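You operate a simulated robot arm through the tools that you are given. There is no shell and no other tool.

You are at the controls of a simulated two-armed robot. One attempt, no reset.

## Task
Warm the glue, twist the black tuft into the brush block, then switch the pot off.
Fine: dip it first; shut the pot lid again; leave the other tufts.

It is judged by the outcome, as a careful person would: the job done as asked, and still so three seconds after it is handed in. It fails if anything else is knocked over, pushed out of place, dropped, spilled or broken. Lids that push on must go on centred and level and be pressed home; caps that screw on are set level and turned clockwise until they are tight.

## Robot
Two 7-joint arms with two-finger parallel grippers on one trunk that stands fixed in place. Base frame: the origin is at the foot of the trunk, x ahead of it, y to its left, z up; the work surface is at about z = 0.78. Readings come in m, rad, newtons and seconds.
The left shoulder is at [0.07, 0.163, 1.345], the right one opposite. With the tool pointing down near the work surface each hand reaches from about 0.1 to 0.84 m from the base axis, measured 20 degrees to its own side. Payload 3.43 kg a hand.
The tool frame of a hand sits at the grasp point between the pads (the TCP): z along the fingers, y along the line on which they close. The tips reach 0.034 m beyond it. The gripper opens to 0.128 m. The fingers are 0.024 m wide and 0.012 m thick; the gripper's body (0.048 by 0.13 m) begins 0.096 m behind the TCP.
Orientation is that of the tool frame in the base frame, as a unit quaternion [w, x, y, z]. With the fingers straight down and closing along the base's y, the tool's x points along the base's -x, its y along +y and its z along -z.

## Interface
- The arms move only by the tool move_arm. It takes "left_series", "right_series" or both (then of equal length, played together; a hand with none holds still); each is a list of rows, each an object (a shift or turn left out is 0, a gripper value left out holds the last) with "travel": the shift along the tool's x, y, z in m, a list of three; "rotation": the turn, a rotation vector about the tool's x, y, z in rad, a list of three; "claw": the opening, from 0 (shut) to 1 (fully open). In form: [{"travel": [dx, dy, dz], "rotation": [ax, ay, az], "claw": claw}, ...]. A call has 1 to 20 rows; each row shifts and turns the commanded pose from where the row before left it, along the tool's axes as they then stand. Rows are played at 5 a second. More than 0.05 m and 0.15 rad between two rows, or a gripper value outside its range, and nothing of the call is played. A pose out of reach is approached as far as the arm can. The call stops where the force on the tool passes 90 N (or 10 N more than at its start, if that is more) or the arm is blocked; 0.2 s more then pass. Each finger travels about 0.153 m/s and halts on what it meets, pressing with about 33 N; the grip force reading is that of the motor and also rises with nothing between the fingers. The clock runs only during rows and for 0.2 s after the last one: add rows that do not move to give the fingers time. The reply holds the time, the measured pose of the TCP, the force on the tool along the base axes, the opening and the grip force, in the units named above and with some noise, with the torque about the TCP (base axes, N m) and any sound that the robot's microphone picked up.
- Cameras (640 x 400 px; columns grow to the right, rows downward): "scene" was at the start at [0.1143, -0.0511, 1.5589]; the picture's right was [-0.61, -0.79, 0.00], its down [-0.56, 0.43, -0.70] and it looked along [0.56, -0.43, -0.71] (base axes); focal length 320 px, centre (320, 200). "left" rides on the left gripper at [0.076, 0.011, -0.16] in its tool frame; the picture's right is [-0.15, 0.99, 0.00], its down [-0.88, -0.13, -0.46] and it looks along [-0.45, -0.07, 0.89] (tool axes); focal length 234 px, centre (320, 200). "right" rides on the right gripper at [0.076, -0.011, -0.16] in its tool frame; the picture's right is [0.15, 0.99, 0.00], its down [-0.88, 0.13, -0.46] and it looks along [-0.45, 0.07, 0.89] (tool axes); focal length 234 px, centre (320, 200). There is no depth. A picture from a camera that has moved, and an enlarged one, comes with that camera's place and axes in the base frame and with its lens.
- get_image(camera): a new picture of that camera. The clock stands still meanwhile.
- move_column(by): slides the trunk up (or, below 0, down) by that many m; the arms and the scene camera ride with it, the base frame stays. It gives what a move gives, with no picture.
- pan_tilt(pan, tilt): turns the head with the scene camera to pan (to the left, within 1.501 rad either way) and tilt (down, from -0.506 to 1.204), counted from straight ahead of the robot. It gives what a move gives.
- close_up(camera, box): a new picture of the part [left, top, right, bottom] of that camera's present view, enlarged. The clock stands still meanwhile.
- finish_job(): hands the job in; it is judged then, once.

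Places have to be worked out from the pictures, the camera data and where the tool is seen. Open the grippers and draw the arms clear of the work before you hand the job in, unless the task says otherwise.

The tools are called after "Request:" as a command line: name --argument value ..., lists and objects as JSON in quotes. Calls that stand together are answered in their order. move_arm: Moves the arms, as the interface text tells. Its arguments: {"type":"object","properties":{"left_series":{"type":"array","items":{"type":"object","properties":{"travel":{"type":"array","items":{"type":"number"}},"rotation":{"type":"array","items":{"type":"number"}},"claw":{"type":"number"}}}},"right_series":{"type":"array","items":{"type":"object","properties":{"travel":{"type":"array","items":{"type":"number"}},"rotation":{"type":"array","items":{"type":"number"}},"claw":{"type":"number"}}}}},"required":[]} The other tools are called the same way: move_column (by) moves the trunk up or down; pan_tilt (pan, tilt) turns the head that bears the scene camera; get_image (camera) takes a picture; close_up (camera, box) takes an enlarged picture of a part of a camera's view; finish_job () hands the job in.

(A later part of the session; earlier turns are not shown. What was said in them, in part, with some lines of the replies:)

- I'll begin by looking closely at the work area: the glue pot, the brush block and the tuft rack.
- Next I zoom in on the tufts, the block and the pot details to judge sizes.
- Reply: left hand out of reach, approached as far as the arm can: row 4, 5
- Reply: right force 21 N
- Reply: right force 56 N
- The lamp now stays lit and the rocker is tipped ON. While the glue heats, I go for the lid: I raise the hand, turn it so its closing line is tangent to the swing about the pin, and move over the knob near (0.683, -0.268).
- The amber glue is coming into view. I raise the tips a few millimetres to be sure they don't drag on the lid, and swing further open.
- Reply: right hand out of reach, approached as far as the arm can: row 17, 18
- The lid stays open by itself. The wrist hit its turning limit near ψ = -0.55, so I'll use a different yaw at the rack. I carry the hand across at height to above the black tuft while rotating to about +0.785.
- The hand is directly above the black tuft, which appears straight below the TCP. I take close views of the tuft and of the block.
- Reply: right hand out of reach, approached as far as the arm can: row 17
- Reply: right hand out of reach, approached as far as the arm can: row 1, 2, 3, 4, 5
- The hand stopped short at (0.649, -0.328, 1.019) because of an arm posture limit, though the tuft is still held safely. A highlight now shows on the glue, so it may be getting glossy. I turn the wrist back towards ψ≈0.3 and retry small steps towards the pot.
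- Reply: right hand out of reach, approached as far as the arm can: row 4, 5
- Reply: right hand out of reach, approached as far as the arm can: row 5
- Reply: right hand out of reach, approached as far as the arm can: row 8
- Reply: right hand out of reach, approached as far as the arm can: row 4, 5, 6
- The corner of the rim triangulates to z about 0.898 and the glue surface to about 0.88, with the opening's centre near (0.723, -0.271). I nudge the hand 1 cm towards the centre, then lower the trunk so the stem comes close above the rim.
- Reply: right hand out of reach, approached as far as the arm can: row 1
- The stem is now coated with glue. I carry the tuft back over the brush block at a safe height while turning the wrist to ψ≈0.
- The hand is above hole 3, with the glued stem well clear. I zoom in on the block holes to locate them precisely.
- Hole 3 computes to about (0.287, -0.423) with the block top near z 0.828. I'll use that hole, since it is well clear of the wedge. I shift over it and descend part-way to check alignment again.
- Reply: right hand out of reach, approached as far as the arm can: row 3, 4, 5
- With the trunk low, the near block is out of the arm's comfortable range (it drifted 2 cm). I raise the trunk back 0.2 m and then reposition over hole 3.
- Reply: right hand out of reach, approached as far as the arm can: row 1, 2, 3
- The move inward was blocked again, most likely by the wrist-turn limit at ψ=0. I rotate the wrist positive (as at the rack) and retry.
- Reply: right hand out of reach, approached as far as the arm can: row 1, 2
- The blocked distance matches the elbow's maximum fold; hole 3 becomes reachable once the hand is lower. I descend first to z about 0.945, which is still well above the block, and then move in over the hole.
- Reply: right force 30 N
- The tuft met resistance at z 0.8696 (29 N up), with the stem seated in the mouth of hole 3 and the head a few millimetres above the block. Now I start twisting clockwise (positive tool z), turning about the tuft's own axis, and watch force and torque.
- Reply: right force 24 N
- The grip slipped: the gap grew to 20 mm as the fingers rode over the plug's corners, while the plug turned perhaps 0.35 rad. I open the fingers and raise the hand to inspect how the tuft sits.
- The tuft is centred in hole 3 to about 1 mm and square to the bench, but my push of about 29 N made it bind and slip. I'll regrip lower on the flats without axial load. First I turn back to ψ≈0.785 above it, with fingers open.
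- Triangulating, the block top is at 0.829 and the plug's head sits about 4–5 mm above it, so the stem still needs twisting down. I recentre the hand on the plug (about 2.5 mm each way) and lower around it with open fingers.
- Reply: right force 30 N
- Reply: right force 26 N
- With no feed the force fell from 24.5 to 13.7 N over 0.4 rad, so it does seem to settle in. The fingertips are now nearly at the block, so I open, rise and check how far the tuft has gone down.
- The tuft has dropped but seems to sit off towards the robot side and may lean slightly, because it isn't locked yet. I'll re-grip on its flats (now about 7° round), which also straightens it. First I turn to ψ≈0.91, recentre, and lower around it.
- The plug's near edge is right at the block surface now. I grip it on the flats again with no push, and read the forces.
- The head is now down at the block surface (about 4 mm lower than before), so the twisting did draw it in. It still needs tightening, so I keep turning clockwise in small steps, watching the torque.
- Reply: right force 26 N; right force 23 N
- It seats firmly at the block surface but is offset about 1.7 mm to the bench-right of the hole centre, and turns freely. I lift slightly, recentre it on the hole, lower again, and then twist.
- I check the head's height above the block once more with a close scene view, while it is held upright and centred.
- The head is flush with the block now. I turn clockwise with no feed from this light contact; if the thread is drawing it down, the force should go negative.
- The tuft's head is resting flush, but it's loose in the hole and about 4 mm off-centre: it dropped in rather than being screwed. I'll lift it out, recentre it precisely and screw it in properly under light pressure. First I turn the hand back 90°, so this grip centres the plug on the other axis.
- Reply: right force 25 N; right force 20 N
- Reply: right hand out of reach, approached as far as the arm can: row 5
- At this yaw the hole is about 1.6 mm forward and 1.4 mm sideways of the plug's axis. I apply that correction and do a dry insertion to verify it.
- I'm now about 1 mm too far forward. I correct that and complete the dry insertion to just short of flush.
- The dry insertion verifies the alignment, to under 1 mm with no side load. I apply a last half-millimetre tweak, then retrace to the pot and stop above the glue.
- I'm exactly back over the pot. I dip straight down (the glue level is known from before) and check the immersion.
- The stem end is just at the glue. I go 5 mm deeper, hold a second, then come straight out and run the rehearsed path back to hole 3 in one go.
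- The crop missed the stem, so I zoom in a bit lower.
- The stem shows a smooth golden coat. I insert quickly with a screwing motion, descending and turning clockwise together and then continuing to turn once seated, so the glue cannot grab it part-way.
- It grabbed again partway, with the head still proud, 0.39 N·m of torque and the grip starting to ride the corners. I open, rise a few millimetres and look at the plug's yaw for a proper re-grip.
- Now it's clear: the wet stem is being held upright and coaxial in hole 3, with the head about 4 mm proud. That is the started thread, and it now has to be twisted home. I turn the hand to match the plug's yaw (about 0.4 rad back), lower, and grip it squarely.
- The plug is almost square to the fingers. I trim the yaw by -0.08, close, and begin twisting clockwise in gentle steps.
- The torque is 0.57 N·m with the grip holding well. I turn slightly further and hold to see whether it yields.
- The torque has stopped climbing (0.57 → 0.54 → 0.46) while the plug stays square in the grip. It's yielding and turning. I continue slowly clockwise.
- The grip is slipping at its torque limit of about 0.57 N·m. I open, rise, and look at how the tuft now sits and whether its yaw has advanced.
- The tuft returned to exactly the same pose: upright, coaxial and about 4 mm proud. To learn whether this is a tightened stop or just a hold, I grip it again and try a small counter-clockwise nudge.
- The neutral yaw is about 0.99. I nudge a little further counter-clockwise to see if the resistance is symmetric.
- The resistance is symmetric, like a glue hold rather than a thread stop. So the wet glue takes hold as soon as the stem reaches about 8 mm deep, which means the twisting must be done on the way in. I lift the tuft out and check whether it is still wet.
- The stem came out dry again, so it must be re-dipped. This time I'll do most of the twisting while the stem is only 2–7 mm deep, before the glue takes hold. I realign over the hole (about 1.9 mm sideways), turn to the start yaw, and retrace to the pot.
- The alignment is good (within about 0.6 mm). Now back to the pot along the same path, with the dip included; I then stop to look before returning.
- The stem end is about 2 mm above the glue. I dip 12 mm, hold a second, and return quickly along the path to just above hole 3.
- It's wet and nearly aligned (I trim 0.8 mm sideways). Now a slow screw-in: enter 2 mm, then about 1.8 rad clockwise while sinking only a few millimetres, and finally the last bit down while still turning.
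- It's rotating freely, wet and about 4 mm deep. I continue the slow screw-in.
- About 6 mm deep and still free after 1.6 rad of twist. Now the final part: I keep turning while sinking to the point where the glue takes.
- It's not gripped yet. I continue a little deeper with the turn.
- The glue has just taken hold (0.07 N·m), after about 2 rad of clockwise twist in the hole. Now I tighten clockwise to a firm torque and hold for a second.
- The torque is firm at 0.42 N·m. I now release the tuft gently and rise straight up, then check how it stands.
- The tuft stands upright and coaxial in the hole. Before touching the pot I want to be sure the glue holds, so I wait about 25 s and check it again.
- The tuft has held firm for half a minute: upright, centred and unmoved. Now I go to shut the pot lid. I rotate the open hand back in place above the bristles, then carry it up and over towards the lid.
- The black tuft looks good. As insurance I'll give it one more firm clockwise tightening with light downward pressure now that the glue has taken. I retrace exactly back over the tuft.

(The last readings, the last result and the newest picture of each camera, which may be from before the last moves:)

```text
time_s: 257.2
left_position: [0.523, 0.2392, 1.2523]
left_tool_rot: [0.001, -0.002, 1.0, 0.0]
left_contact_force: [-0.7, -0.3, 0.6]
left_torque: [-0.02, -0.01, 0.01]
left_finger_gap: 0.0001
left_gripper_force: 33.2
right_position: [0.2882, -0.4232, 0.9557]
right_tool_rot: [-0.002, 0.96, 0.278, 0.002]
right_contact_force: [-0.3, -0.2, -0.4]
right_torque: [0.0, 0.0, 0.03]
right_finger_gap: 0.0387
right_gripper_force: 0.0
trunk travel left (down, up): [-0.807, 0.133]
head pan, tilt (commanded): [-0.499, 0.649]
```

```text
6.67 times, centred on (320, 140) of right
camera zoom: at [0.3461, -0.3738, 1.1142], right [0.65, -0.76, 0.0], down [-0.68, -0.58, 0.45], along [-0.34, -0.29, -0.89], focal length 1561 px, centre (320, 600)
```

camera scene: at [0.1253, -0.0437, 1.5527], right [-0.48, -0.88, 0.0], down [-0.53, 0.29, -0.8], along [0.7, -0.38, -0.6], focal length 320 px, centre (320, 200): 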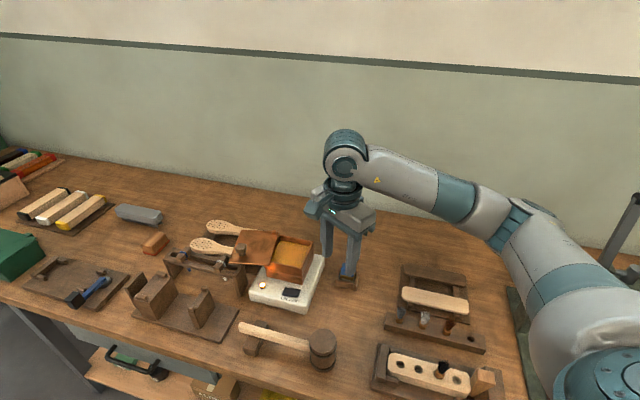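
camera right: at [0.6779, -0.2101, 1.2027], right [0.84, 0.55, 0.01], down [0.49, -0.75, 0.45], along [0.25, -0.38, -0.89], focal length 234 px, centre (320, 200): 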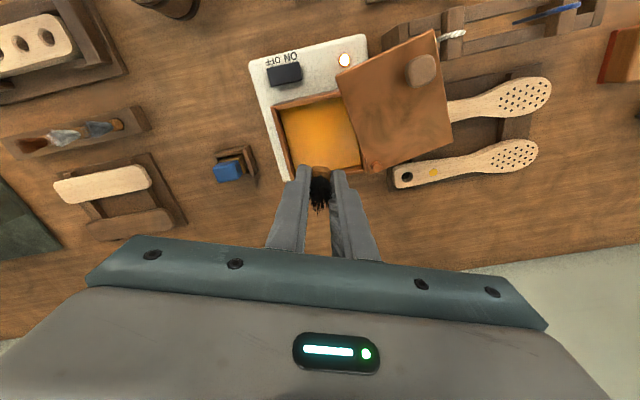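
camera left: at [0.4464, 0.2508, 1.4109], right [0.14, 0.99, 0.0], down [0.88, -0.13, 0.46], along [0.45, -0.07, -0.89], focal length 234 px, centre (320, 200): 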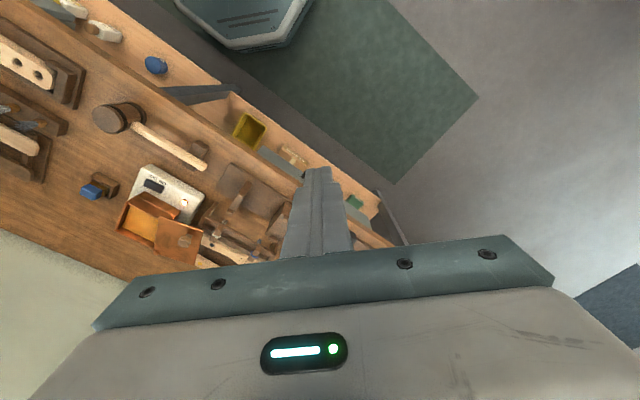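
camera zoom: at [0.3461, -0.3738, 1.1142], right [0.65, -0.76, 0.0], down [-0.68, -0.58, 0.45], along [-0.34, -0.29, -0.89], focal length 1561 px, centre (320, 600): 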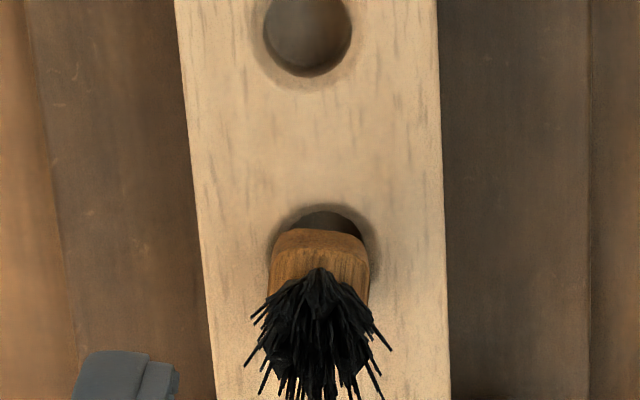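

I'm well centred over it. I descend, grip squarely, and tighten clockwise with a light downward press, reading the torque.

Request:
move_arm --right_series '[{"travel": [0, 0, 0.04]}, {"travel": [0, 0, 0.03]}, {"travel": [0, 0, 0.017]}, {"travel": [0, 0, 0]}, {"travel": [0, 0, 0], "claw": 0.15}, {"travel": [0, 0, 0], "claw": 0.08}, {"travel": [0, 0, 0], "claw": 0.05}, {"travel": [0, 0, 0]}]'

Request:
move_arm --right_series '[{"travel": [0, 0, 0.0006], "rotation": [0, 0, 0.1]}, {"travel": [0, 0, 0.0004], "rotation": [0, 0, 0.1]}, {"rotation": [0, 0, 0.1]}, {"travel": [0, 0, 0]}]'

Request:
close_up --camera "right" --box '[280, 130, 360, 190]'

```text
time_s: 259.1
left_position: [0.5221, 0.2385, 1.2523]
left_tool_rot: [0.0, -0.001, 1.0, 0.0]
left_contact_force: [-0.6, 0.3, 0.4]
left_torque: [-0.02, 0.05, -0.02]
left_finger_gap: 0.0
left_gripper_force: 32.7
right_position: [0.2894, -0.4235, 0.8667]
right_tool_rot: [-0.002, 0.96, 0.279, 0.002]
right_contact_force: [-0.4, 0.8, -3.2]
right_torque: [0.0, 0.06, 0.01]
right_finger_gap: 0.0164
right_gripper_force: 33.0
trunk travel left (down, up): [-0.807, 0.133]
head pan, tilt (commanded): [-0.499, 0.649]
```

```text
time_s: 260.1
left_position: [0.5216, 0.24, 1.2529]
left_tool_rot: [0.0, -0.001, 1.0, 0.0]
left_contact_force: [0.8, 0.0, -0.3]
left_torque: [0.02, 0.03, -0.03]
left_finger_gap: 0.0001
left_gripper_force: 33.0
right_position: [0.2884, -0.4242, 0.8676]
right_tool_rot: [-0.001, 0.991, 0.132, 0.004]
right_contact_force: [3.2, -5.9, 13.1]
right_torque: [-0.21, -0.06, 0.45]
right_finger_gap: 0.0162
right_gripper_force: 32.5
trunk travel left (down, up): [-0.807, 0.133]
head pan, tilt (commanded): [-0.499, 0.649]
```

```text
6.67 times, centred on (320, 160) of right
camera zoom: at [0.3578, -0.3931, 1.027], right [0.4, -0.92, 0.0], down [-0.82, -0.36, 0.45], along [-0.41, -0.18, -0.89], focal length 1561 px, centre (320, 467)
```

zoom: 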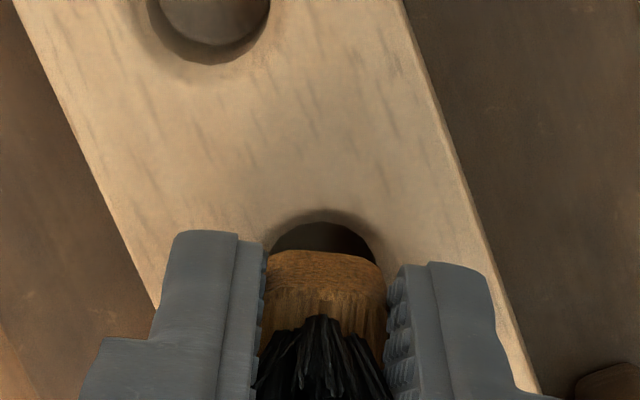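

0.45 N·m with 13 N of pressure. I add a bit more, hold a second, then ease back to neutral and release gently.

Request:
move_arm --right_series '[{"rotation": [0, 0, 0.07]}, {"travel": [0, 0, 0]}, {"travel": [0, 0, 0]}, {"travel": [0, 0, 0]}]'

Request:
move_arm --right_series '[{"travel": [0, 0, -0.0005], "rotation": [0, 0, -0.1]}, {"travel": [0, 0, -0.0005], "rotation": [0, 0, -0.1]}, {"rotation": [0, 0, -0.1]}, {"rotation": [0, 0, -0.06]}, {"travel": [0, 0, 0]}]'

Request:
move_arm --right_series '[{"travel": [0, 0, 0], "claw": 0.15}, {"travel": [0, 0, 0], "claw": 0.2}, {"travel": [0, 0, 0], "claw": 0.3}, {"travel": [0, 0, -0.02]}, {"travel": [0, 0, -0.03]}, {"travel": [0, 0, -0.036]}, {"travel": [0, 0, 0]}]'

Request:
close_up --camera "right" --box '[280, 110, 360, 170]'

Request:
close_up --camera "scene" --box '[437, 356, 461, 380]'

```text
time_s: 261.1
left_position: [0.5223, 0.2405, 1.2525]
left_tool_rot: [0.0, -0.001, 1.0, 0.0]
left_contact_force: [0.8, -0.2, 0.2]
left_torque: [-0.02, -0.01, 0.01]
left_finger_gap: 0.0002
left_gripper_force: 33.0
right_position: [0.2894, -0.4238, 0.8675]
right_tool_rot: [-0.001, 0.995, 0.097, 0.002]
right_contact_force: [2.2, -10.4, 18.6]
right_torque: [-0.37, -0.02, 0.49]
right_finger_gap: 0.0162
right_gripper_force: 33.0
trunk travel left (down, up): [-0.807, 0.133]
head pan, tilt (commanded): [-0.499, 0.649]
```

```text
time_s: 262.2
left_position: [0.5215, 0.2385, 1.2529]
left_tool_rot: [-0.001, -0.001, 1.0, 0.0]
left_contact_force: [0.7, 0.1, 0.5]
left_torque: [-0.01, 0.01, 0.02]
left_finger_gap: 0.0
left_gripper_force: 32.7
right_position: [0.2877, -0.4239, 0.8666]
right_tool_rot: [-0.002, 0.961, 0.276, 0.003]
right_contact_force: [1.4, -7.4, 5.0]
right_torque: [-0.3, -0.01, 0.02]
right_finger_gap: 0.0164
right_gripper_force: 32.7
trunk travel left (down, up): [-0.807, 0.133]
head pan, tilt (commanded): [-0.499, 0.649]
```

```text
time_s: 263.9
left_position: [0.5229, 0.2405, 1.2532]
left_tool_rot: [0.0, -0.001, 1.0, 0.0]
left_contact_force: [-0.2, -0.3, -0.3]
left_torque: [0.03, 0.05, 0.0]
left_finger_gap: 0.0
left_gripper_force: 33.1
right_position: [0.2891, -0.4254, 0.9549]
right_tool_rot: [-0.002, 0.962, 0.274, 0.003]
right_contact_force: [-0.1, -0.7, 0.0]
right_torque: [0.03, -0.02, -0.01]
right_finger_gap: 0.0385
right_gripper_force: 0.1
trunk travel left (down, up): [-0.807, 0.133]
head pan, tilt (commanded): [-0.499, 0.649]
```

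```text
6.67 times, centred on (320, 140) of right
camera zoom: at [0.3464, -0.3753, 1.1145], right [0.65, -0.76, 0.0], down [-0.68, -0.58, 0.45], along [-0.34, -0.29, -0.89], focal length 1561 px, centre (320, 600)
```

zoom: 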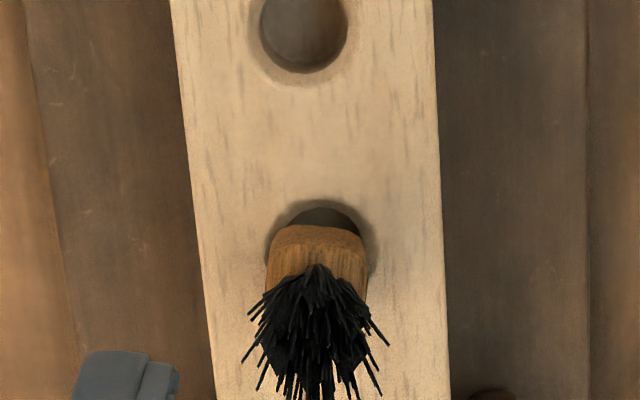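

```text
16.00 times, centred on (449, 368) of scene
camera zoom: at [0.1262, -0.0435, 1.5526], right [-0.48, -0.88, 0.0], down [-0.53, 0.29, -0.8], along [0.7, -0.38, -0.6], focal length 5122 px, centre (-1744, -2488)
```

zoom: 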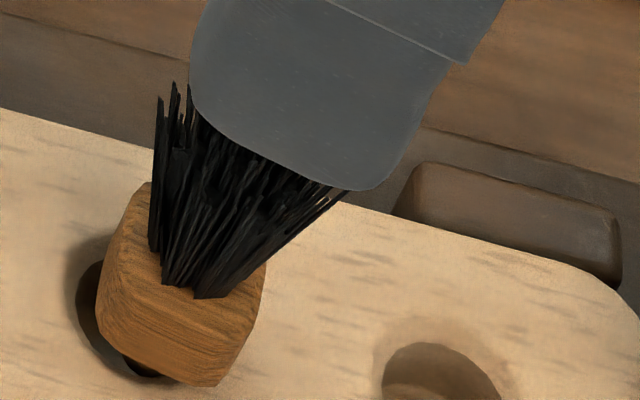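

The tuft's pose is unchanged and it is firmly held. Now I shut the lid: rotate the open hand, and carry it up and over to the knob.

Request:
move_arm --right_series '[{"rotation": [0, 0, -0.1412]}, {"rotation": [0, 0, -0.1412]}, {"rotation": [0, 0, -0.1412]}, {"rotation": [0, 0, -0.1412]}, {"rotation": [0, 0, -0.1412]}, {"rotation": [0, 0, -0.1412]}, {"rotation": [0, 0, -0.1412]}, {"rotation": [0, 0, -0.1412]}, {"rotation": [0, 0, -0.1412]}, {"travel": [0.0088, 0.0365, -0.0136]}, {"travel": [0.0088, 0.0365, -0.0136]}, {"travel": [0.0088, 0.0365, -0.0136]}, {"travel": [0.0088, 0.0365, -0.0136]}, {"travel": [0.0088, 0.0365, -0.0136]}, {"travel": [0.0088, 0.0365, -0.0136]}, {"travel": [0.0088, 0.0365, -0.0136]}, {"travel": [0, 0, 0], "claw": 0.47}]'

Request:
move_arm --right_series '[{"travel": [0.0125, 0.0405, 0]}, {"travel": [0.0125, 0.0405, 0]}, {"travel": [0.0125, 0.0405, 0]}, {"travel": [0.0125, 0.0405, 0]}, {"travel": [0.0125, 0.0405, 0]}, {"travel": [0.0125, 0.0405, 0]}, {"travel": [0, 0, 0]}]'

Request:
get_image --camera "scene"

Request:
get_image --camera "right"

```text
time_s: 267.4
left_position: [0.5216, 0.2392, 1.253]
left_tool_rot: [-0.001, -0.001, 1.0, 0.0]
left_contact_force: [0.7, 0.5, -0.2]
left_torque: [0.01, -0.03, -0.03]
left_finger_gap: 0.0001
left_gripper_force: 33.1
right_position: [0.5214, -0.299, 1.0516]
right_tool_rot: [0.0, 0.611, 0.792, 0.003]
right_contact_force: [-0.7, 0.5, -0.3]
right_torque: [-0.01, -0.02, 0.02]
right_finger_gap: 0.0601
right_gripper_force: 0.1
trunk travel left (down, up): [-0.807, 0.133]
head pan, tilt (commanded): [-0.499, 0.649]
```

```text
time_s: 269.1
left_position: [0.522, 0.2389, 1.2526]
left_tool_rot: [0.0, -0.001, 1.0, 0.0]
left_contact_force: [0.2, -0.3, 0.5]
left_torque: [-0.03, 0.02, 0.01]
left_finger_gap: 0.0
left_gripper_force: 32.7
right_position: [0.7365, -0.1665, 1.0507]
right_tool_rot: [0.001, 0.612, 0.791, 0.003]
right_contact_force: [-0.7, -0.4, -0.1]
right_torque: [0.03, 0.02, -0.02]
right_finger_gap: 0.0603
right_gripper_force: 0.0
trunk travel left (down, up): [-0.807, 0.133]
head pan, tilt (commanded): [-0.499, 0.649]
```

```text
taken
camera scene: at [0.1257, -0.0439, 1.5526], right [-0.48, -0.88, 0.0], down [-0.53, 0.29, -0.8], along [0.7, -0.38, -0.6], focal length 320 px, centre (320, 200)
```

scene: 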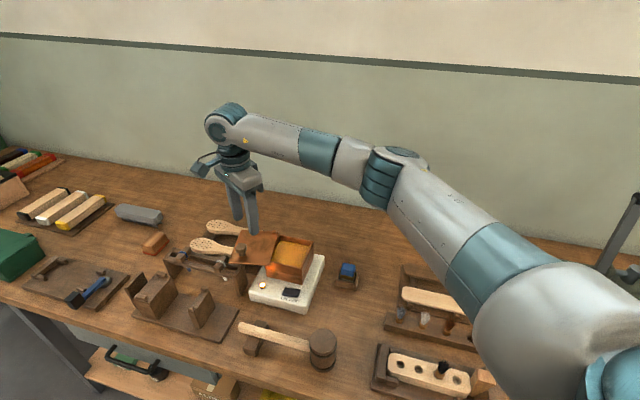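

```text
taken
camera right: at [0.7056, -0.0955, 1.2101], right [0.92, 0.39, 0.01], down [0.35, -0.82, 0.45], along [0.18, -0.42, -0.89], focal length 234 px, centre (320, 200)
```

right: 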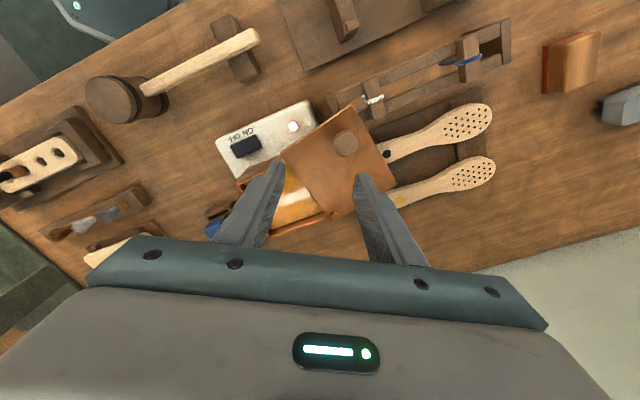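

The knob is at about (0.758, -0.143). I centre the open fingers over it with the closing line along the swing, and lower around it.

Request:
move_arm --right_series '[{"travel": [0.0169, 0.0278, 0]}, {"rotation": [0, 0, -0.102]}, {"travel": [0, 0, 0.04]}, {"travel": [0, 0, 0.035]}, {"travel": [0, 0, 0]}]'

Request:
close_up --camera "right" --box '[220, 80, 420, 230]'

Request:
close_up --camera "scene" --box '[190, 190, 330, 310]'

```text
time_s: 270.2
left_position: [0.522, 0.2391, 1.2531]
left_tool_rot: [0.0, -0.001, 1.0, 0.0]
left_contact_force: [-0.8, 0.8, 0.5]
left_torque: [0.0, 0.01, 0.0]
left_finger_gap: 0.0
left_gripper_force: 33.0
right_position: [0.7589, -0.1418, 0.9788]
right_tool_rot: [0.0, 0.57, 0.822, 0.004]
right_contact_force: [-0.5, -0.1, -0.9]
right_torque: [0.02, -0.02, 0.01]
right_finger_gap: 0.0601
right_gripper_force: 0.1
trunk travel left (down, up): [-0.807, 0.133]
head pan, tilt (commanded): [-0.499, 0.649]
```

```text
2.67 times, centred on (320, 155) of right
camera zoom: at [0.7221, -0.075, 1.1377], right [0.88, 0.48, 0.01], down [0.43, -0.78, 0.45], along [0.22, -0.39, -0.89], focal length 624 px, centre (320, 320)
```

zoom: 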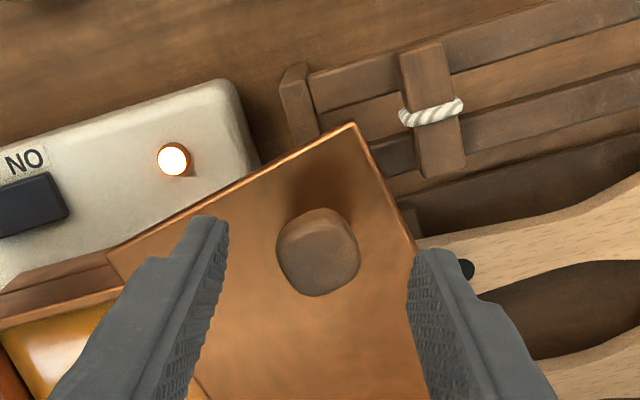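

```text
3.33 times, centred on (260, 250) of scene
camera zoom: at [0.1253, -0.0434, 1.5527], right [-0.48, -0.88, 0.0], down [-0.53, 0.29, -0.8], along [0.7, -0.38, -0.6], focal length 1067 px, centre (520, 33)
```

zoom: 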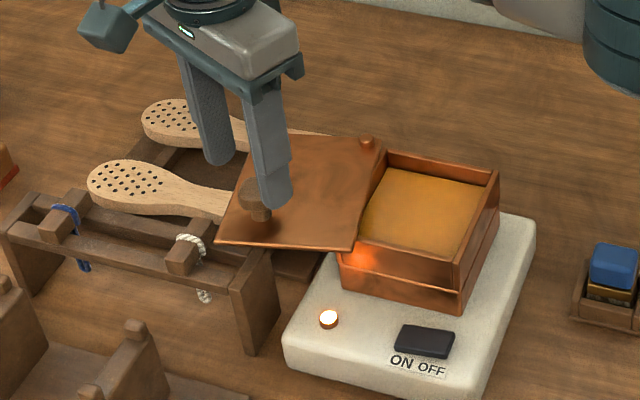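

The knob is nicely between the fingers. I lower to just above the lid and start swinging it closed along the arc.

Request:
move_arm --right_series '[{"travel": [0, 0, 0.025]}, {"travel": [0, 0, 0.0125]}, {"travel": [-0.0006, -0.012, 0], "rotation": [0, 0, -0.1]}, {"travel": [-0.0006, -0.012, 0], "rotation": [0, 0, -0.1]}, {"travel": [-0.0006, -0.012, 0], "rotation": [0, 0, -0.1]}, {"travel": [-0.0006, -0.012, 0], "rotation": [0, 0, -0.1]}, {"travel": [-0.0006, -0.012, 0], "rotation": [0, 0, -0.1]}, {"travel": [0, 0, 0]}]'

Request:
close_up --camera "scene" --box '[190, 190, 330, 310]'

Request:
close_up --camera "right" --box '[220, 80, 420, 230]'

```text
time_s: 272.1
left_position: [0.5241, 0.2401, 1.2522]
left_tool_rot: [0.0, -0.001, 1.0, 0.0]
left_contact_force: [0.6, 0.9, -0.4]
left_torque: [0.03, 0.0, 0.0]
left_finger_gap: 0.0
left_gripper_force: 32.6
right_position: [0.7113, -0.1765, 0.9402]
right_tool_rot: [0.001, 0.348, 0.937, 0.002]
right_contact_force: [0.1, -0.2, -0.2]
right_torque: [0.01, 0.0, 0.0]
right_finger_gap: 0.0603
right_gripper_force: 0.1
trunk travel left (down, up): [-0.807, 0.133]
head pan, tilt (commanded): [-0.499, 0.649]
```

```text
3.33 times, centred on (260, 250) of scene
camera zoom: at [0.1263, -0.0427, 1.5526], right [-0.48, -0.88, 0.0], down [-0.53, 0.29, -0.8], along [0.7, -0.38, -0.6], focal length 1067 px, centre (520, 33)
```

zoom: 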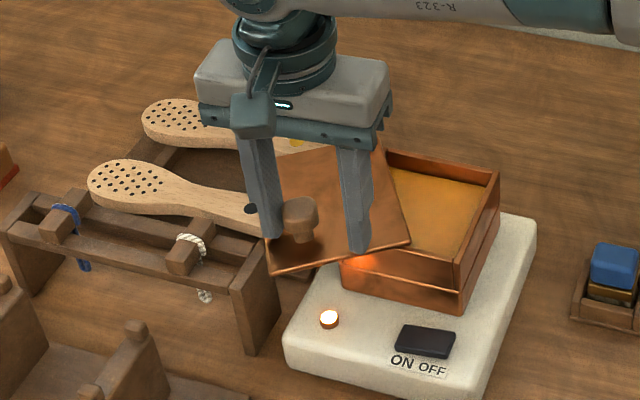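

```text
2.67 times, centred on (320, 155) of right
camera zoom: at [0.6455, -0.1354, 1.0989], right [0.54, 0.84, 0.01], down [0.75, -0.48, 0.46], along [0.39, -0.24, -0.89], focal length 624 px, centre (320, 320)
```

zoom: 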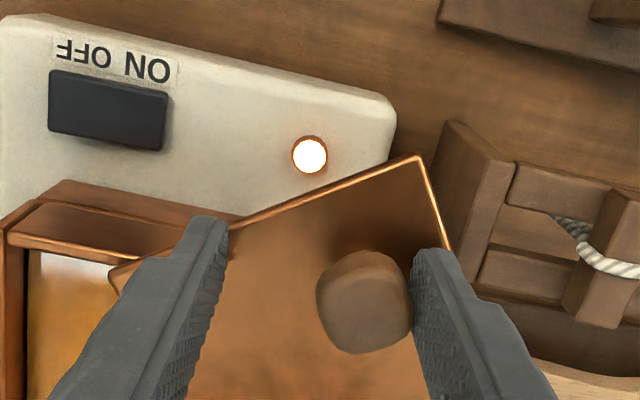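

The lid swings freely. I continue along the arc, most of the way to closed.

Request:
move_arm --right_series '[{"travel": [-0.0006, -0.012, 0], "rotation": [0, 0, -0.1]}, {"travel": [-0.0006, -0.012, 0], "rotation": [0, 0, -0.1]}, {"travel": [-0.0006, -0.012, 0], "rotation": [0, 0, -0.1]}, {"travel": [-0.0006, -0.012, 0], "rotation": [0, 0, -0.1]}, {"travel": [-0.0006, -0.012, 0], "rotation": [0, 0, -0.1]}, {"travel": [-0.0006, -0.012, 0], "rotation": [0, 0, -0.1]}, {"travel": [-0.0006, -0.012, 0], "rotation": [0, 0, -0.1]}, {"travel": [0, 0, 0]}]'

Request:
close_up --camera "scene" --box '[210, 190, 340, 310]'

Request:
close_up --camera "right" --box '[220, 80, 420, 230]'

```text
time_s: 273.9
left_position: [0.5228, 0.2405, 1.2508]
left_tool_rot: [0.0, -0.001, 1.0, 0.0]
left_contact_force: [-0.5, 0.2, 0.3]
left_torque: [-0.01, 0.03, 0.03]
left_finger_gap: 0.0
left_gripper_force: 32.8
right_position: [0.6825, -0.2542, 0.9382]
right_tool_rot: [0.001, 0.006, 1.0, 0.002]
right_contact_force: [1.2, 0.4, 1.0]
right_torque: [-0.01, -0.03, -0.01]
right_finger_gap: 0.0603
right_gripper_force: 0.0
trunk travel left (down, up): [-0.807, 0.133]
head pan, tilt (commanded): [-0.499, 0.649]
```

```text
3.33 times, centred on (275, 250) of scene
camera zoom: at [0.1263, -0.0427, 1.5526], right [-0.48, -0.88, 0.0], down [-0.53, 0.29, -0.8], along [0.7, -0.38, -0.6], focal length 1067 px, centre (470, 33)
```

zoom: 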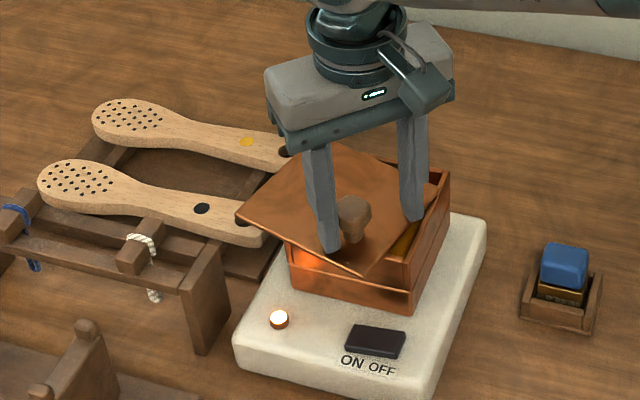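

```text
2.67 times, centred on (320, 155) of right
camera zoom: at [0.6048, -0.2637, 1.0971], right [-0.13, 0.99, 0.0], down [0.88, 0.12, 0.46], along [0.45, 0.06, -0.89], focal length 624 px, centre (320, 320)
```

zoom: 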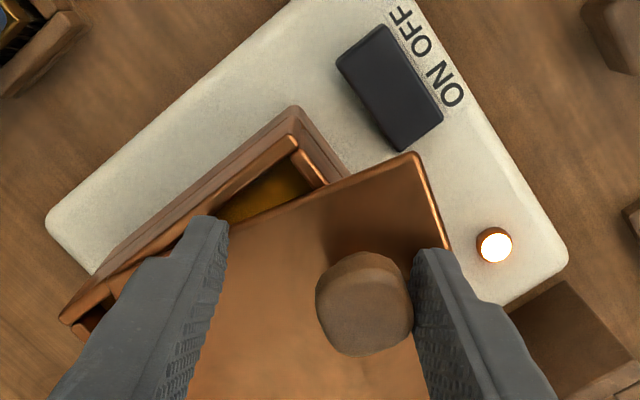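

About 0.24 rad remain. I continue with two more steps, then look at the alignment.

Request:
move_arm --right_series '[{"travel": [-0.0006, -0.012, 0], "rotation": [0, 0, -0.1]}, {"travel": [-0.0003, -0.0085, 0], "rotation": [0, 0, -0.07]}, {"travel": [0, 0, 0]}]'

Request:
close_up --camera "scene" --box '[230, 210, 330, 300]'

Request:
close_up --camera "right" --box '[220, 80, 420, 230]'

```text
time_s: 274.6
left_position: [0.522, 0.24, 1.2525]
left_tool_rot: [0.0, 0.0, 1.0, 0.0]
left_contact_force: [0.4, 0.2, 0.3]
left_torque: [-0.04, -0.03, -0.02]
left_finger_gap: 0.0
left_gripper_force: 32.8
right_position: [0.6836, -0.2743, 0.9388]
right_tool_rot: [0.002, -0.079, 0.997, 0.002]
right_contact_force: [-0.5, -0.1, 0.1]
right_torque: [-0.01, 0.02, -0.04]
right_finger_gap: 0.0599
right_gripper_force: 0.1
trunk travel left (down, up): [-0.807, 0.133]
head pan, tilt (commanded): [-0.499, 0.649]
```

```text
4.44 times, centred on (280, 255) of scene
camera zoom: at [0.1263, -0.0427, 1.5526], right [-0.48, -0.88, 0.0], down [-0.53, 0.29, -0.8], along [0.7, -0.38, -0.6], focal length 1423 px, centre (498, -44)
```

zoom: 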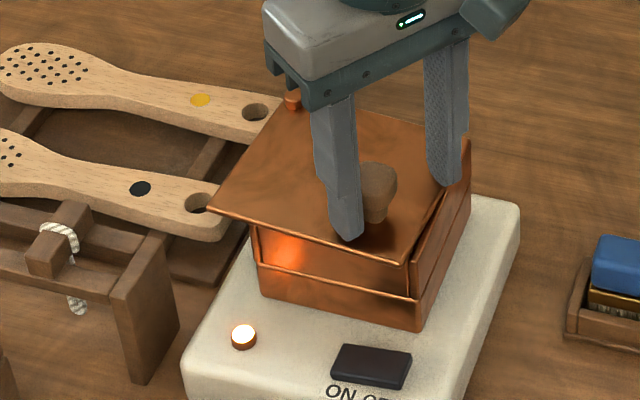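

```text
2.67 times, centred on (320, 155) of right
camera zoom: at [0.6093, -0.297, 1.097], right [-0.3, 0.95, 0.0], down [0.85, 0.27, 0.46], along [0.44, 0.14, -0.89], focal length 624 px, centre (320, 320)
```

zoom: 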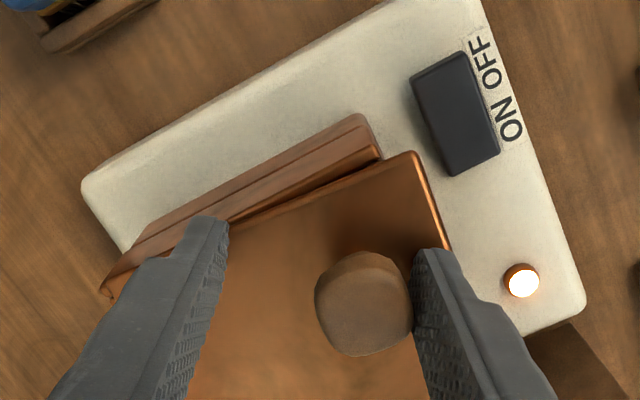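

The knob is about 6 mm short of its original closed position. I push the last bit in small steps, watching the force.

Request:
move_arm --right_series '[{"travel": [0, -0.003, 0], "rotation": [0, 0, -0.025]}, {"travel": [0, -0.002, 0], "rotation": [0, 0, -0.017]}, {"travel": [0, 0, 0]}]'

Request:
close_up --camera "scene" --box '[230, 210, 330, 300]'

Request:
close_up --camera "right" --box '[220, 80, 420, 230]'

```text
time_s: 275.4
left_position: [0.5222, 0.24, 1.2515]
left_tool_rot: [0.0, -0.002, 1.0, 0.0]
left_contact_force: [-0.3, -0.3, 0.2]
left_torque: [0.03, 0.03, 0.03]
left_finger_gap: 0.0
left_gripper_force: 33.1
right_position: [0.6841, -0.2789, 0.9384]
right_tool_rot: [0.003, -0.1, 0.995, 0.002]
right_contact_force: [0.1, 0.2, 0.3]
right_torque: [0.01, 0.01, -0.02]
right_finger_gap: 0.0603
right_gripper_force: 0.0
trunk travel left (down, up): [-0.807, 0.133]
head pan, tilt (commanded): [-0.499, 0.649]
```

```text
4.44 times, centred on (280, 255) of scene
camera zoom: at [0.1261, -0.043, 1.5526], right [-0.48, -0.88, 0.0], down [-0.53, 0.29, -0.8], along [0.7, -0.38, -0.6], focal length 1423 px, centre (498, -44)
```

zoom: 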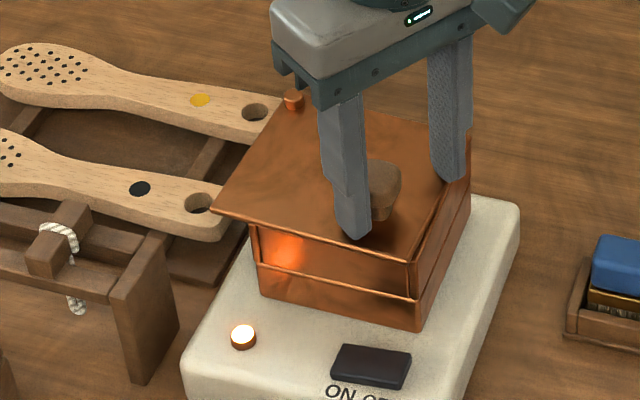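

```text
2.67 times, centred on (320, 155) of right
camera zoom: at [0.6107, -0.3041, 1.0969], right [-0.34, 0.94, 0.0], down [0.84, 0.3, 0.46], along [0.43, 0.16, -0.89], focal length 624 px, centre (320, 320)
```

zoom: 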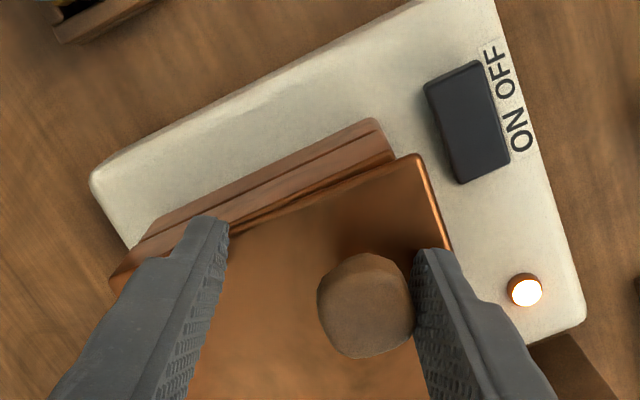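

About 2.5 mm remain. I finish gently.

Request:
move_arm --right_series '[{"travel": [0, -0.0015, 0], "rotation": [0, 0, -0.012]}, {"travel": [0, -0.0013, 0], "rotation": [0, 0, -0.01]}, {"travel": [0, 0, 0]}]'

Request:
close_up --camera "scene" --box '[230, 210, 330, 300]'

Request:
close_up --camera "right" --box '[220, 80, 420, 230]'

```text
time_s: 276.2
left_position: [0.523, 0.2395, 1.2516]
left_tool_rot: [0.0, -0.001, 1.0, -0.001]
left_contact_force: [-0.6, -0.6, 1.0]
left_torque: [0.01, -0.02, 0.01]
left_finger_gap: 0.0
left_gripper_force: 32.7
right_position: [0.6845, -0.2817, 0.9388]
right_tool_rot: [0.002, -0.11, 0.994, 0.002]
right_contact_force: [-0.3, -1.2, -0.3]
right_torque: [-0.03, 0.0, 0.02]
right_finger_gap: 0.0604
right_gripper_force: 0.1
trunk travel left (down, up): [-0.807, 0.133]
head pan, tilt (commanded): [-0.499, 0.649]
```

```text
4.44 times, centred on (280, 255) of scene
camera zoom: at [0.1262, -0.0429, 1.5526], right [-0.48, -0.88, 0.0], down [-0.53, 0.29, -0.8], along [0.7, -0.38, -0.6], focal length 1423 px, centre (498, -44)
```

zoom: 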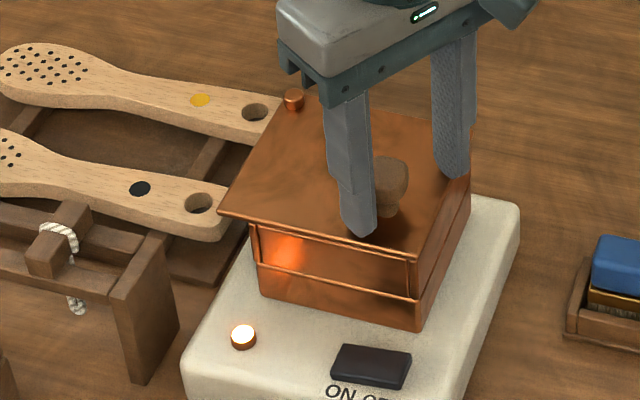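

```text
2.67 times, centred on (320, 155) of right
camera zoom: at [0.6117, -0.3088, 1.0975], right [-0.36, 0.93, 0.0], down [0.83, 0.32, 0.46], along [0.43, 0.17, -0.89], focal length 624 px, centre (320, 320)
```

zoom: 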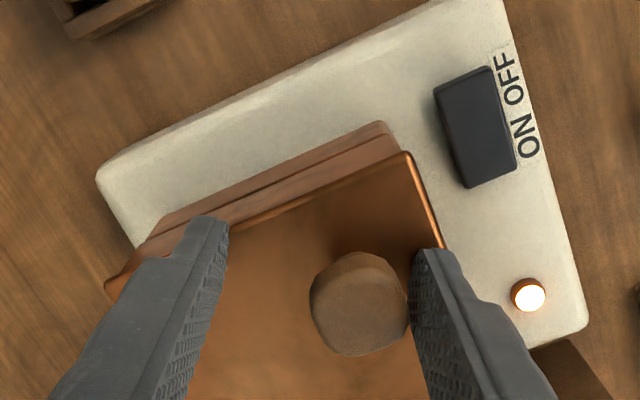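

The lid's edges now run parallel with the pot and the knob is back at its original place. I lift the hand straight up off the knob and check the lid unobstructed.

Request:
move_arm --right_series '[{"travel": [0, 0, -0.03]}, {"travel": [0, 0, -0.04]}, {"travel": [0, 0, -0.04]}, {"travel": [0.03, 0.02, -0.01]}, {"travel": [0.03, 0.02, 0], "claw": 0.2}, {"travel": [0, 0, 0]}]'

Request:
close_up --camera "scene" --box '[230, 210, 330, 300]'

Request:
get_image --camera "right"

Request:
get_image --camera "left"

```text
time_s: 277.6
left_position: [0.5229, 0.2395, 1.252]
left_tool_rot: [-0.001, -0.001, 1.0, 0.0]
left_contact_force: [0.2, -0.3, 0.0]
left_torque: [0.0, 0.02, -0.05]
left_finger_gap: 0.0
left_gripper_force: 32.7
right_position: [0.6182, -0.256, 1.0611]
right_tool_rot: [0.002, -0.11, 0.994, 0.002]
right_contact_force: [0.0, 0.7, -0.2]
right_torque: [0.02, 0.03, -0.03]
right_finger_gap: 0.0257
right_gripper_force: 0.1
trunk travel left (down, up): [-0.807, 0.133]
head pan, tilt (commanded): [-0.499, 0.649]
```

```text
4.44 times, centred on (280, 255) of scene
camera zoom: at [0.127, -0.0428, 1.5525], right [-0.48, -0.88, 0.0], down [-0.53, 0.29, -0.8], along [0.7, -0.38, -0.61], focal length 1423 px, centre (498, -44)
```

zoom: 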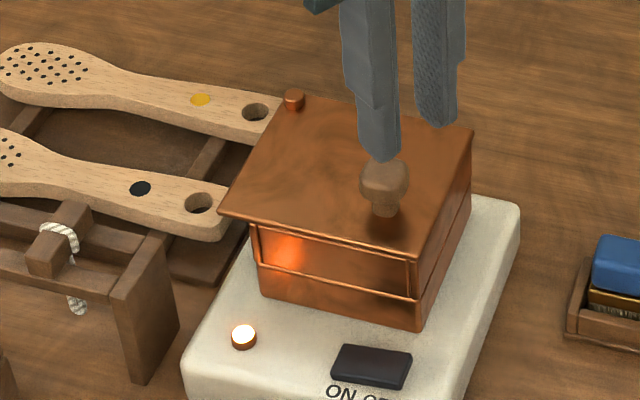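

```text
taken
camera right: at [0.546, -0.2834, 1.2199], right [-0.36, 0.93, 0.0], down [0.83, 0.32, 0.46], along [0.43, 0.17, -0.89], focal length 234 px, centre (320, 200)
```

right: 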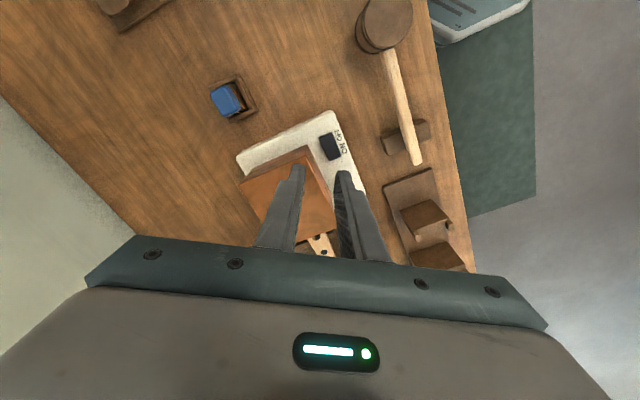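

```text
taken
camera left: at [0.4475, 0.251, 1.4105], right [0.14, 0.99, 0.0], down [0.88, -0.13, 0.45], along [0.45, -0.07, -0.89], focal length 234 px, centre (320, 200)
```

left: 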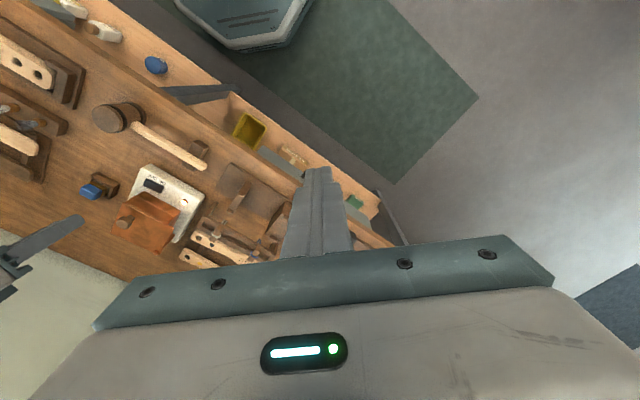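

The lid is shut square on the pot, just as it was. Now to switch off: I close the gripper, align it with the rocker, and come down over its OFF end.

Request:
move_arm --right_series '[{"rotation": [0, 0, 0.1443], "claw": 0}, {"rotation": [0, 0, 0.1443], "claw": 0}, {"rotation": [0, 0, 0.1443], "claw": 0}, {"rotation": [0, 0, 0.1443]}, {"rotation": [0, 0, 0.1443]}, {"rotation": [0, 0, 0.1443]}, {"rotation": [0, 0, 0.1443]}, {"travel": [0.0091, 0.0041, 0]}, {"travel": [0, 0, 0.04]}, {"travel": [0, 0, 0.04]}, {"travel": [0, 0, 0.04]}, {"travel": [0, 0, 0.04]}, {"travel": [0, 0, 0.005]}, {"travel": [0, 0, 0]}]'

Request:
close_up --camera "right" --box '[240, 100, 400, 200]'

Request:
close_up --camera "scene" --box '[230, 240, 330, 320]'

```text
time_s: 280.6
left_position: [0.5233, 0.2406, 1.2516]
left_tool_rot: [0.001, -0.001, 1.0, 0.001]
left_contact_force: [0.1, 0.0, 0.7]
left_torque: [0.0, 0.01, 0.0]
left_finger_gap: 0.0
left_gripper_force: 33.4
right_position: [0.6131, -0.247, 0.8928]
right_tool_rot: [0.001, 0.385, 0.923, 0.002]
right_contact_force: [-0.6, -0.2, -0.2]
right_torque: [-0.01, -0.01, 0.0]
right_finger_gap: 0.0001
right_gripper_force: 32.7
trunk travel left (down, up): [-0.807, 0.133]
head pan, tilt (commanded): [-0.499, 0.649]
```

```text
4.00 times, centred on (320, 150) of right
camera zoom: at [0.5509, -0.2007, 1.0517], right [0.6, 0.8, 0.01], down [0.71, -0.54, 0.46], along [0.37, -0.27, -0.89], focal length 937 px, centre (320, 400)
```

zoom: 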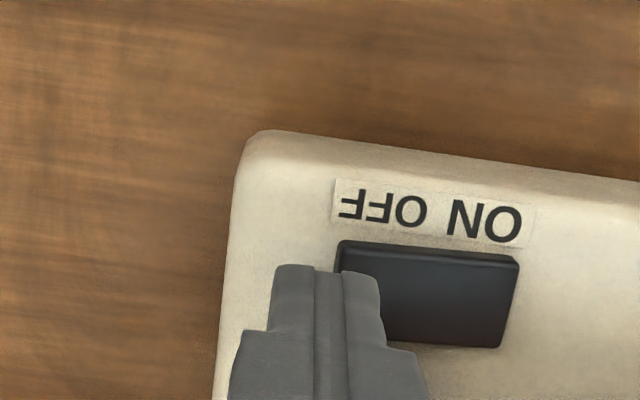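

```text
5.00 times, centred on (280, 280) of scene
camera zoom: at [0.126, -0.0429, 1.5526], right [-0.48, -0.88, 0.0], down [-0.53, 0.29, -0.8], along [0.7, -0.38, -0.6], focal length 1600 px, centre (520, -200)
```

zoom: 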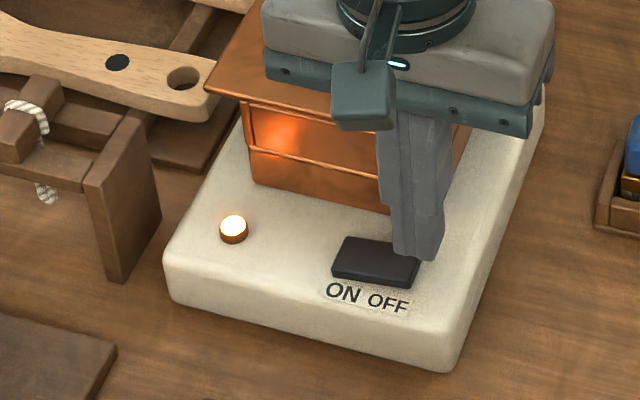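

The tip overlaps the OFF end by about 8 mm. I shift 3 mm further over it and press down in small steps.

Request:
move_arm --right_series '[{"travel": [0, 0.003, 0]}, {"travel": [0, 0, 0.012]}, {"travel": [0, 0, 0.006]}, {"travel": [0, 0, 0.003]}, {"travel": [0, 0, 0.002]}, {"travel": [0, 0, 0.002]}]'

Request:
close_up --camera "scene" --box '[230, 240, 330, 320]'

```text
time_s: 282.1
left_position: [0.5226, 0.2394, 1.2527]
left_tool_rot: [0.0, -0.001, 1.0, -0.001]
left_contact_force: [0.0, -0.5, 0.5]
left_torque: [-0.04, -0.02, 0.0]
left_finger_gap: 0.0001
left_gripper_force: 33.2
right_position: [0.6157, -0.2429, 0.8684]
right_tool_rot: [0.0, 0.384, 0.923, 0.002]
right_contact_force: [1.0, 0.0, -0.3]
right_torque: [-0.03, 0.01, -0.01]
right_finger_gap: 0.0
right_gripper_force: 33.0
trunk travel left (down, up): [-0.807, 0.133]
head pan, tilt (commanded): [-0.499, 0.649]
```

```text
5.00 times, centred on (280, 280) of scene
camera zoom: at [0.1263, -0.043, 1.5526], right [-0.48, -0.88, 0.0], down [-0.53, 0.29, -0.8], along [0.7, -0.38, -0.6], focal length 1600 px, centre (520, -200)
```

zoom: 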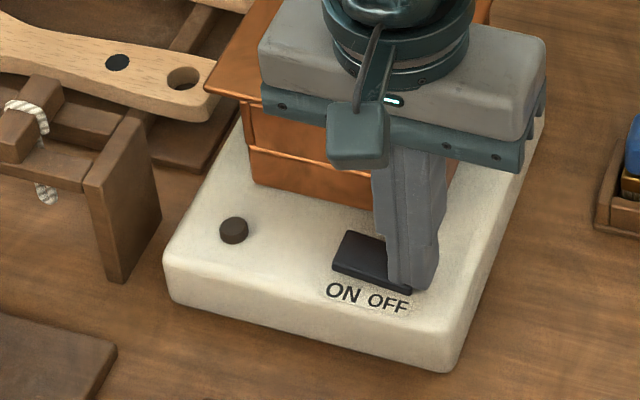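

The lamp has gone dark. I press a little further so the rocker latches, then lift and check.

Request:
move_arm --right_series '[{"travel": [0, 0, 0.002]}, {"travel": [0, 0, 0.0015]}]'

Request:
move_arm --right_series '[{"travel": [0, 0, -0.015]}, {"travel": [0, 0, -0.035]}, {"travel": [0, 0, -0.04]}, {"travel": [0, 0, -0.04]}, {"travel": [0, 0, -0.04]}, {"travel": [0.03, 0, -0.01]}, {"travel": [0.04, 0, 0]}, {"travel": [0, 0, 0]}]'

Request:
close_up --camera "scene" --box '[230, 220, 330, 320]'

Request:
close_up --camera "scene" --box '[250, 270, 314, 312]'

```text
time_s: 282.6
left_position: [0.5215, 0.2404, 1.2534]
left_tool_rot: [0.002, 0.0, 1.0, 0.0]
left_contact_force: [0.3, -0.1, 0.5]
left_torque: [0.0, -0.04, 0.03]
left_finger_gap: 0.0002
left_gripper_force: 32.2
right_position: [0.6147, -0.2435, 0.8668]
right_tool_rot: [0.002, 0.385, 0.923, 0.003]
right_contact_force: [-2.0, -1.1, 10.4]
right_torque: [0.08, 0.04, 0.04]
right_finger_gap: 0.0
right_gripper_force: 33.2
trunk travel left (down, up): [-0.807, 0.133]
head pan, tilt (commanded): [-0.499, 0.649]
```

```text
time_s: 284.4
left_position: [0.5228, 0.2387, 1.2515]
left_tool_rot: [0.0, -0.001, 1.0, 0.0]
left_contact_force: [-0.6, 0.1, -0.8]
left_torque: [0.01, -0.01, 0.03]
left_finger_gap: 0.0
left_gripper_force: 32.6
right_position: [0.5651, -0.1956, 1.0442]
right_tool_rot: [0.001, 0.386, 0.923, 0.002]
right_contact_force: [-0.2, 0.4, -0.1]
right_torque: [0.0, -0.04, 0.01]
right_finger_gap: 0.0
right_gripper_force: 32.8
trunk travel left (down, up): [-0.807, 0.133]
head pan, tilt (commanded): [-0.499, 0.649]
```

```text
4.00 times, centred on (280, 270) of scene
camera zoom: at [0.1262, -0.0436, 1.5526], right [-0.48, -0.88, 0.0], down [-0.53, 0.29, -0.8], along [0.7, -0.38, -0.6], focal length 1280 px, centre (480, -80)
```

zoom: 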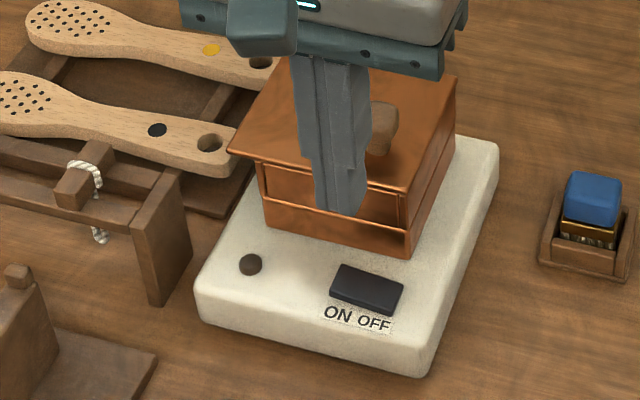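

```text
9.52 times, centred on (282, 291) of scene
camera zoom: at [0.1262, -0.0436, 1.5526], right [-0.48, -0.88, 0.0], down [-0.53, 0.29, -0.8], along [0.7, -0.38, -0.6], focal length 3049 px, centre (682, -667)
```

zoom: 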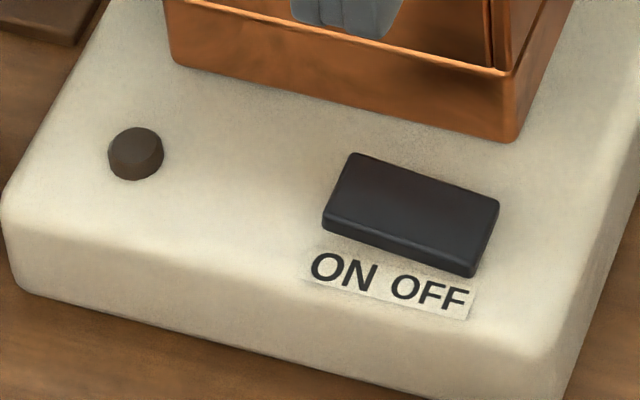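

The pot is off: lamp dark and rocker fully over to OFF. Now I raise the right arm clear, open both grippers, and take final pictures of everything.

Request:
move_arm --left_series '[{"travel": [0, 0, 0], "claw": 0.8}, {"travel": [0, 0, 0]}, {"travel": [0, 0, 0]}, {"travel": [0, 0, 0]}, {"travel": [0, 0, 0]}, {"travel": [0, 0, 0]}, {"travel": [0, 0, 0]}, {"travel": [0, 0, 0]}, {"travel": [0, 0, 0]}]' --right_series '[{"travel": [0, 0, -0.04]}, {"travel": [0, 0, -0.04]}, {"travel": [0, 0, -0.04]}, {"travel": [0, 0, -0.03], "claw": 0.8}, {"travel": [0.0053, -0.0353, 0]}, {"travel": [0.0053, -0.0353, 0]}, {"travel": [0.0053, -0.0353, 0]}, {"travel": [0.0053, -0.0353, 0]}, {"travel": [0, 0, 0]}]'

Request:
get_image --camera "scene"

Request:
close_up --camera "scene" --box '[370, 330, 500, 398]'

Request:
close_up --camera "scene" --box '[230, 220, 330, 310]'

```text
time_s: 286.4
left_position: [0.5233, 0.2405, 1.2521]
left_tool_rot: [0.0, 0.0, 1.0, 0.0]
left_contact_force: [-0.7, -1.0, -0.1]
left_torque: [0.01, 0.02, 0.03]
left_finger_gap: 0.1023
left_gripper_force: 0.1
right_position: [0.4504, -0.2791, 1.1937]
right_tool_rot: [0.001, 0.384, 0.923, 0.002]
right_contact_force: [0.4, -0.4, 0.8]
right_torque: [-0.02, 0.01, -0.01]
right_finger_gap: 0.1022
right_gripper_force: 0.0
trunk travel left (down, up): [-0.807, 0.133]
head pan, tilt (commanded): [-0.499, 0.649]
```

```text
taken
camera scene: at [0.1269, -0.0424, 1.5526], right [-0.48, -0.88, 0.0], down [-0.53, 0.29, -0.8], along [0.7, -0.38, -0.6], focal length 320 px, centre (320, 200)
```

scene: 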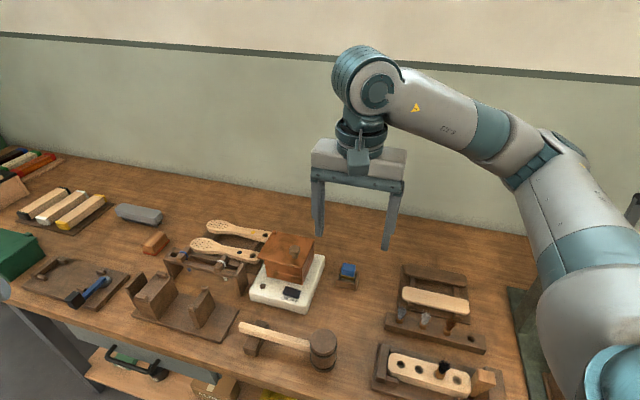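

```text
4.92 times, centred on (435, 364) of scene
camera zoom: at [0.1269, -0.0424, 1.5526], right [-0.48, -0.88, 0.0], down [-0.53, 0.29, -0.8], along [0.7, -0.38, -0.6], focal length 1576 px, centre (-246, -607)
```

zoom: 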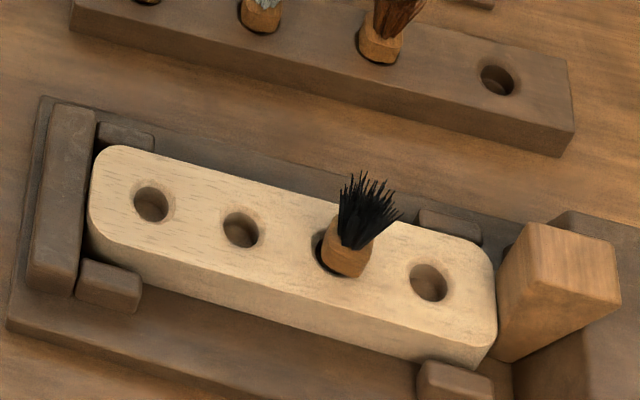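

```text
4.44 times, centred on (280, 265) of scene
camera zoom: at [0.1269, -0.0424, 1.5526], right [-0.48, -0.88, 0.0], down [-0.53, 0.29, -0.8], along [0.7, -0.38, -0.6], focal length 1423 px, centre (498, -89)
```

zoom: 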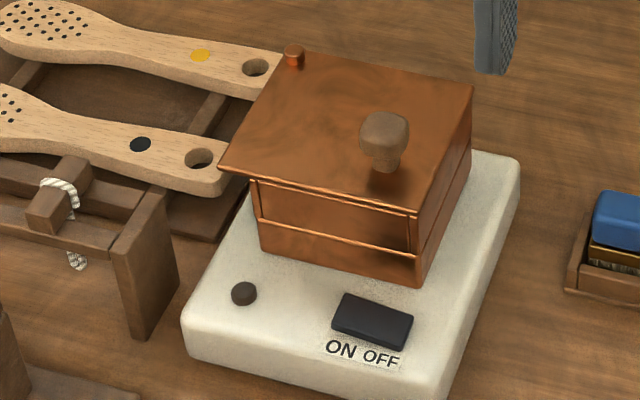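

Everything looks right. The black tuft stands upright and glued in the brush block, and the other three tufts are still in the rack. The pot lid is shut, the pot is switched off with the lamp dark, nothing else was moved, and both grippers are open and clear. I hand the job in.

Request:
finish_job

```text
The job is handed in.
```

I handed the job in. The black tuft is glued into hole 3 of the brush block, but its head sits about 3 mm above the surface rather than flush. I don't have a result back yet.

- **Glue:** I switched the pot on and heated it for about 70 s before the first dip. The lamp was the only sign of warmth, and it never changed.
- **Tuft:** The first insertions did not hold, and the glue was gone from the stem each time I lifted the tuft out, so I re-dipped it twice. On the last try I turned it about 2 rad (115°) clockwise on the way in, until the glue took hold. I then tightened it to about 0.5 N·m. It stayed upright and did not move in the 25 s I watched it.
- **Seating:** It does not turn further. Once the glue grips, it springs back from any twist, and I did not force it down in case that broke the bond.
- **Pot:** The lid is shut square again, the switch is on OFF and the lamp is dark.
- **Everything else:** The other three tufts are still in the rack, and I saw nothing else moved. Both grippers are open and clear of the bench.
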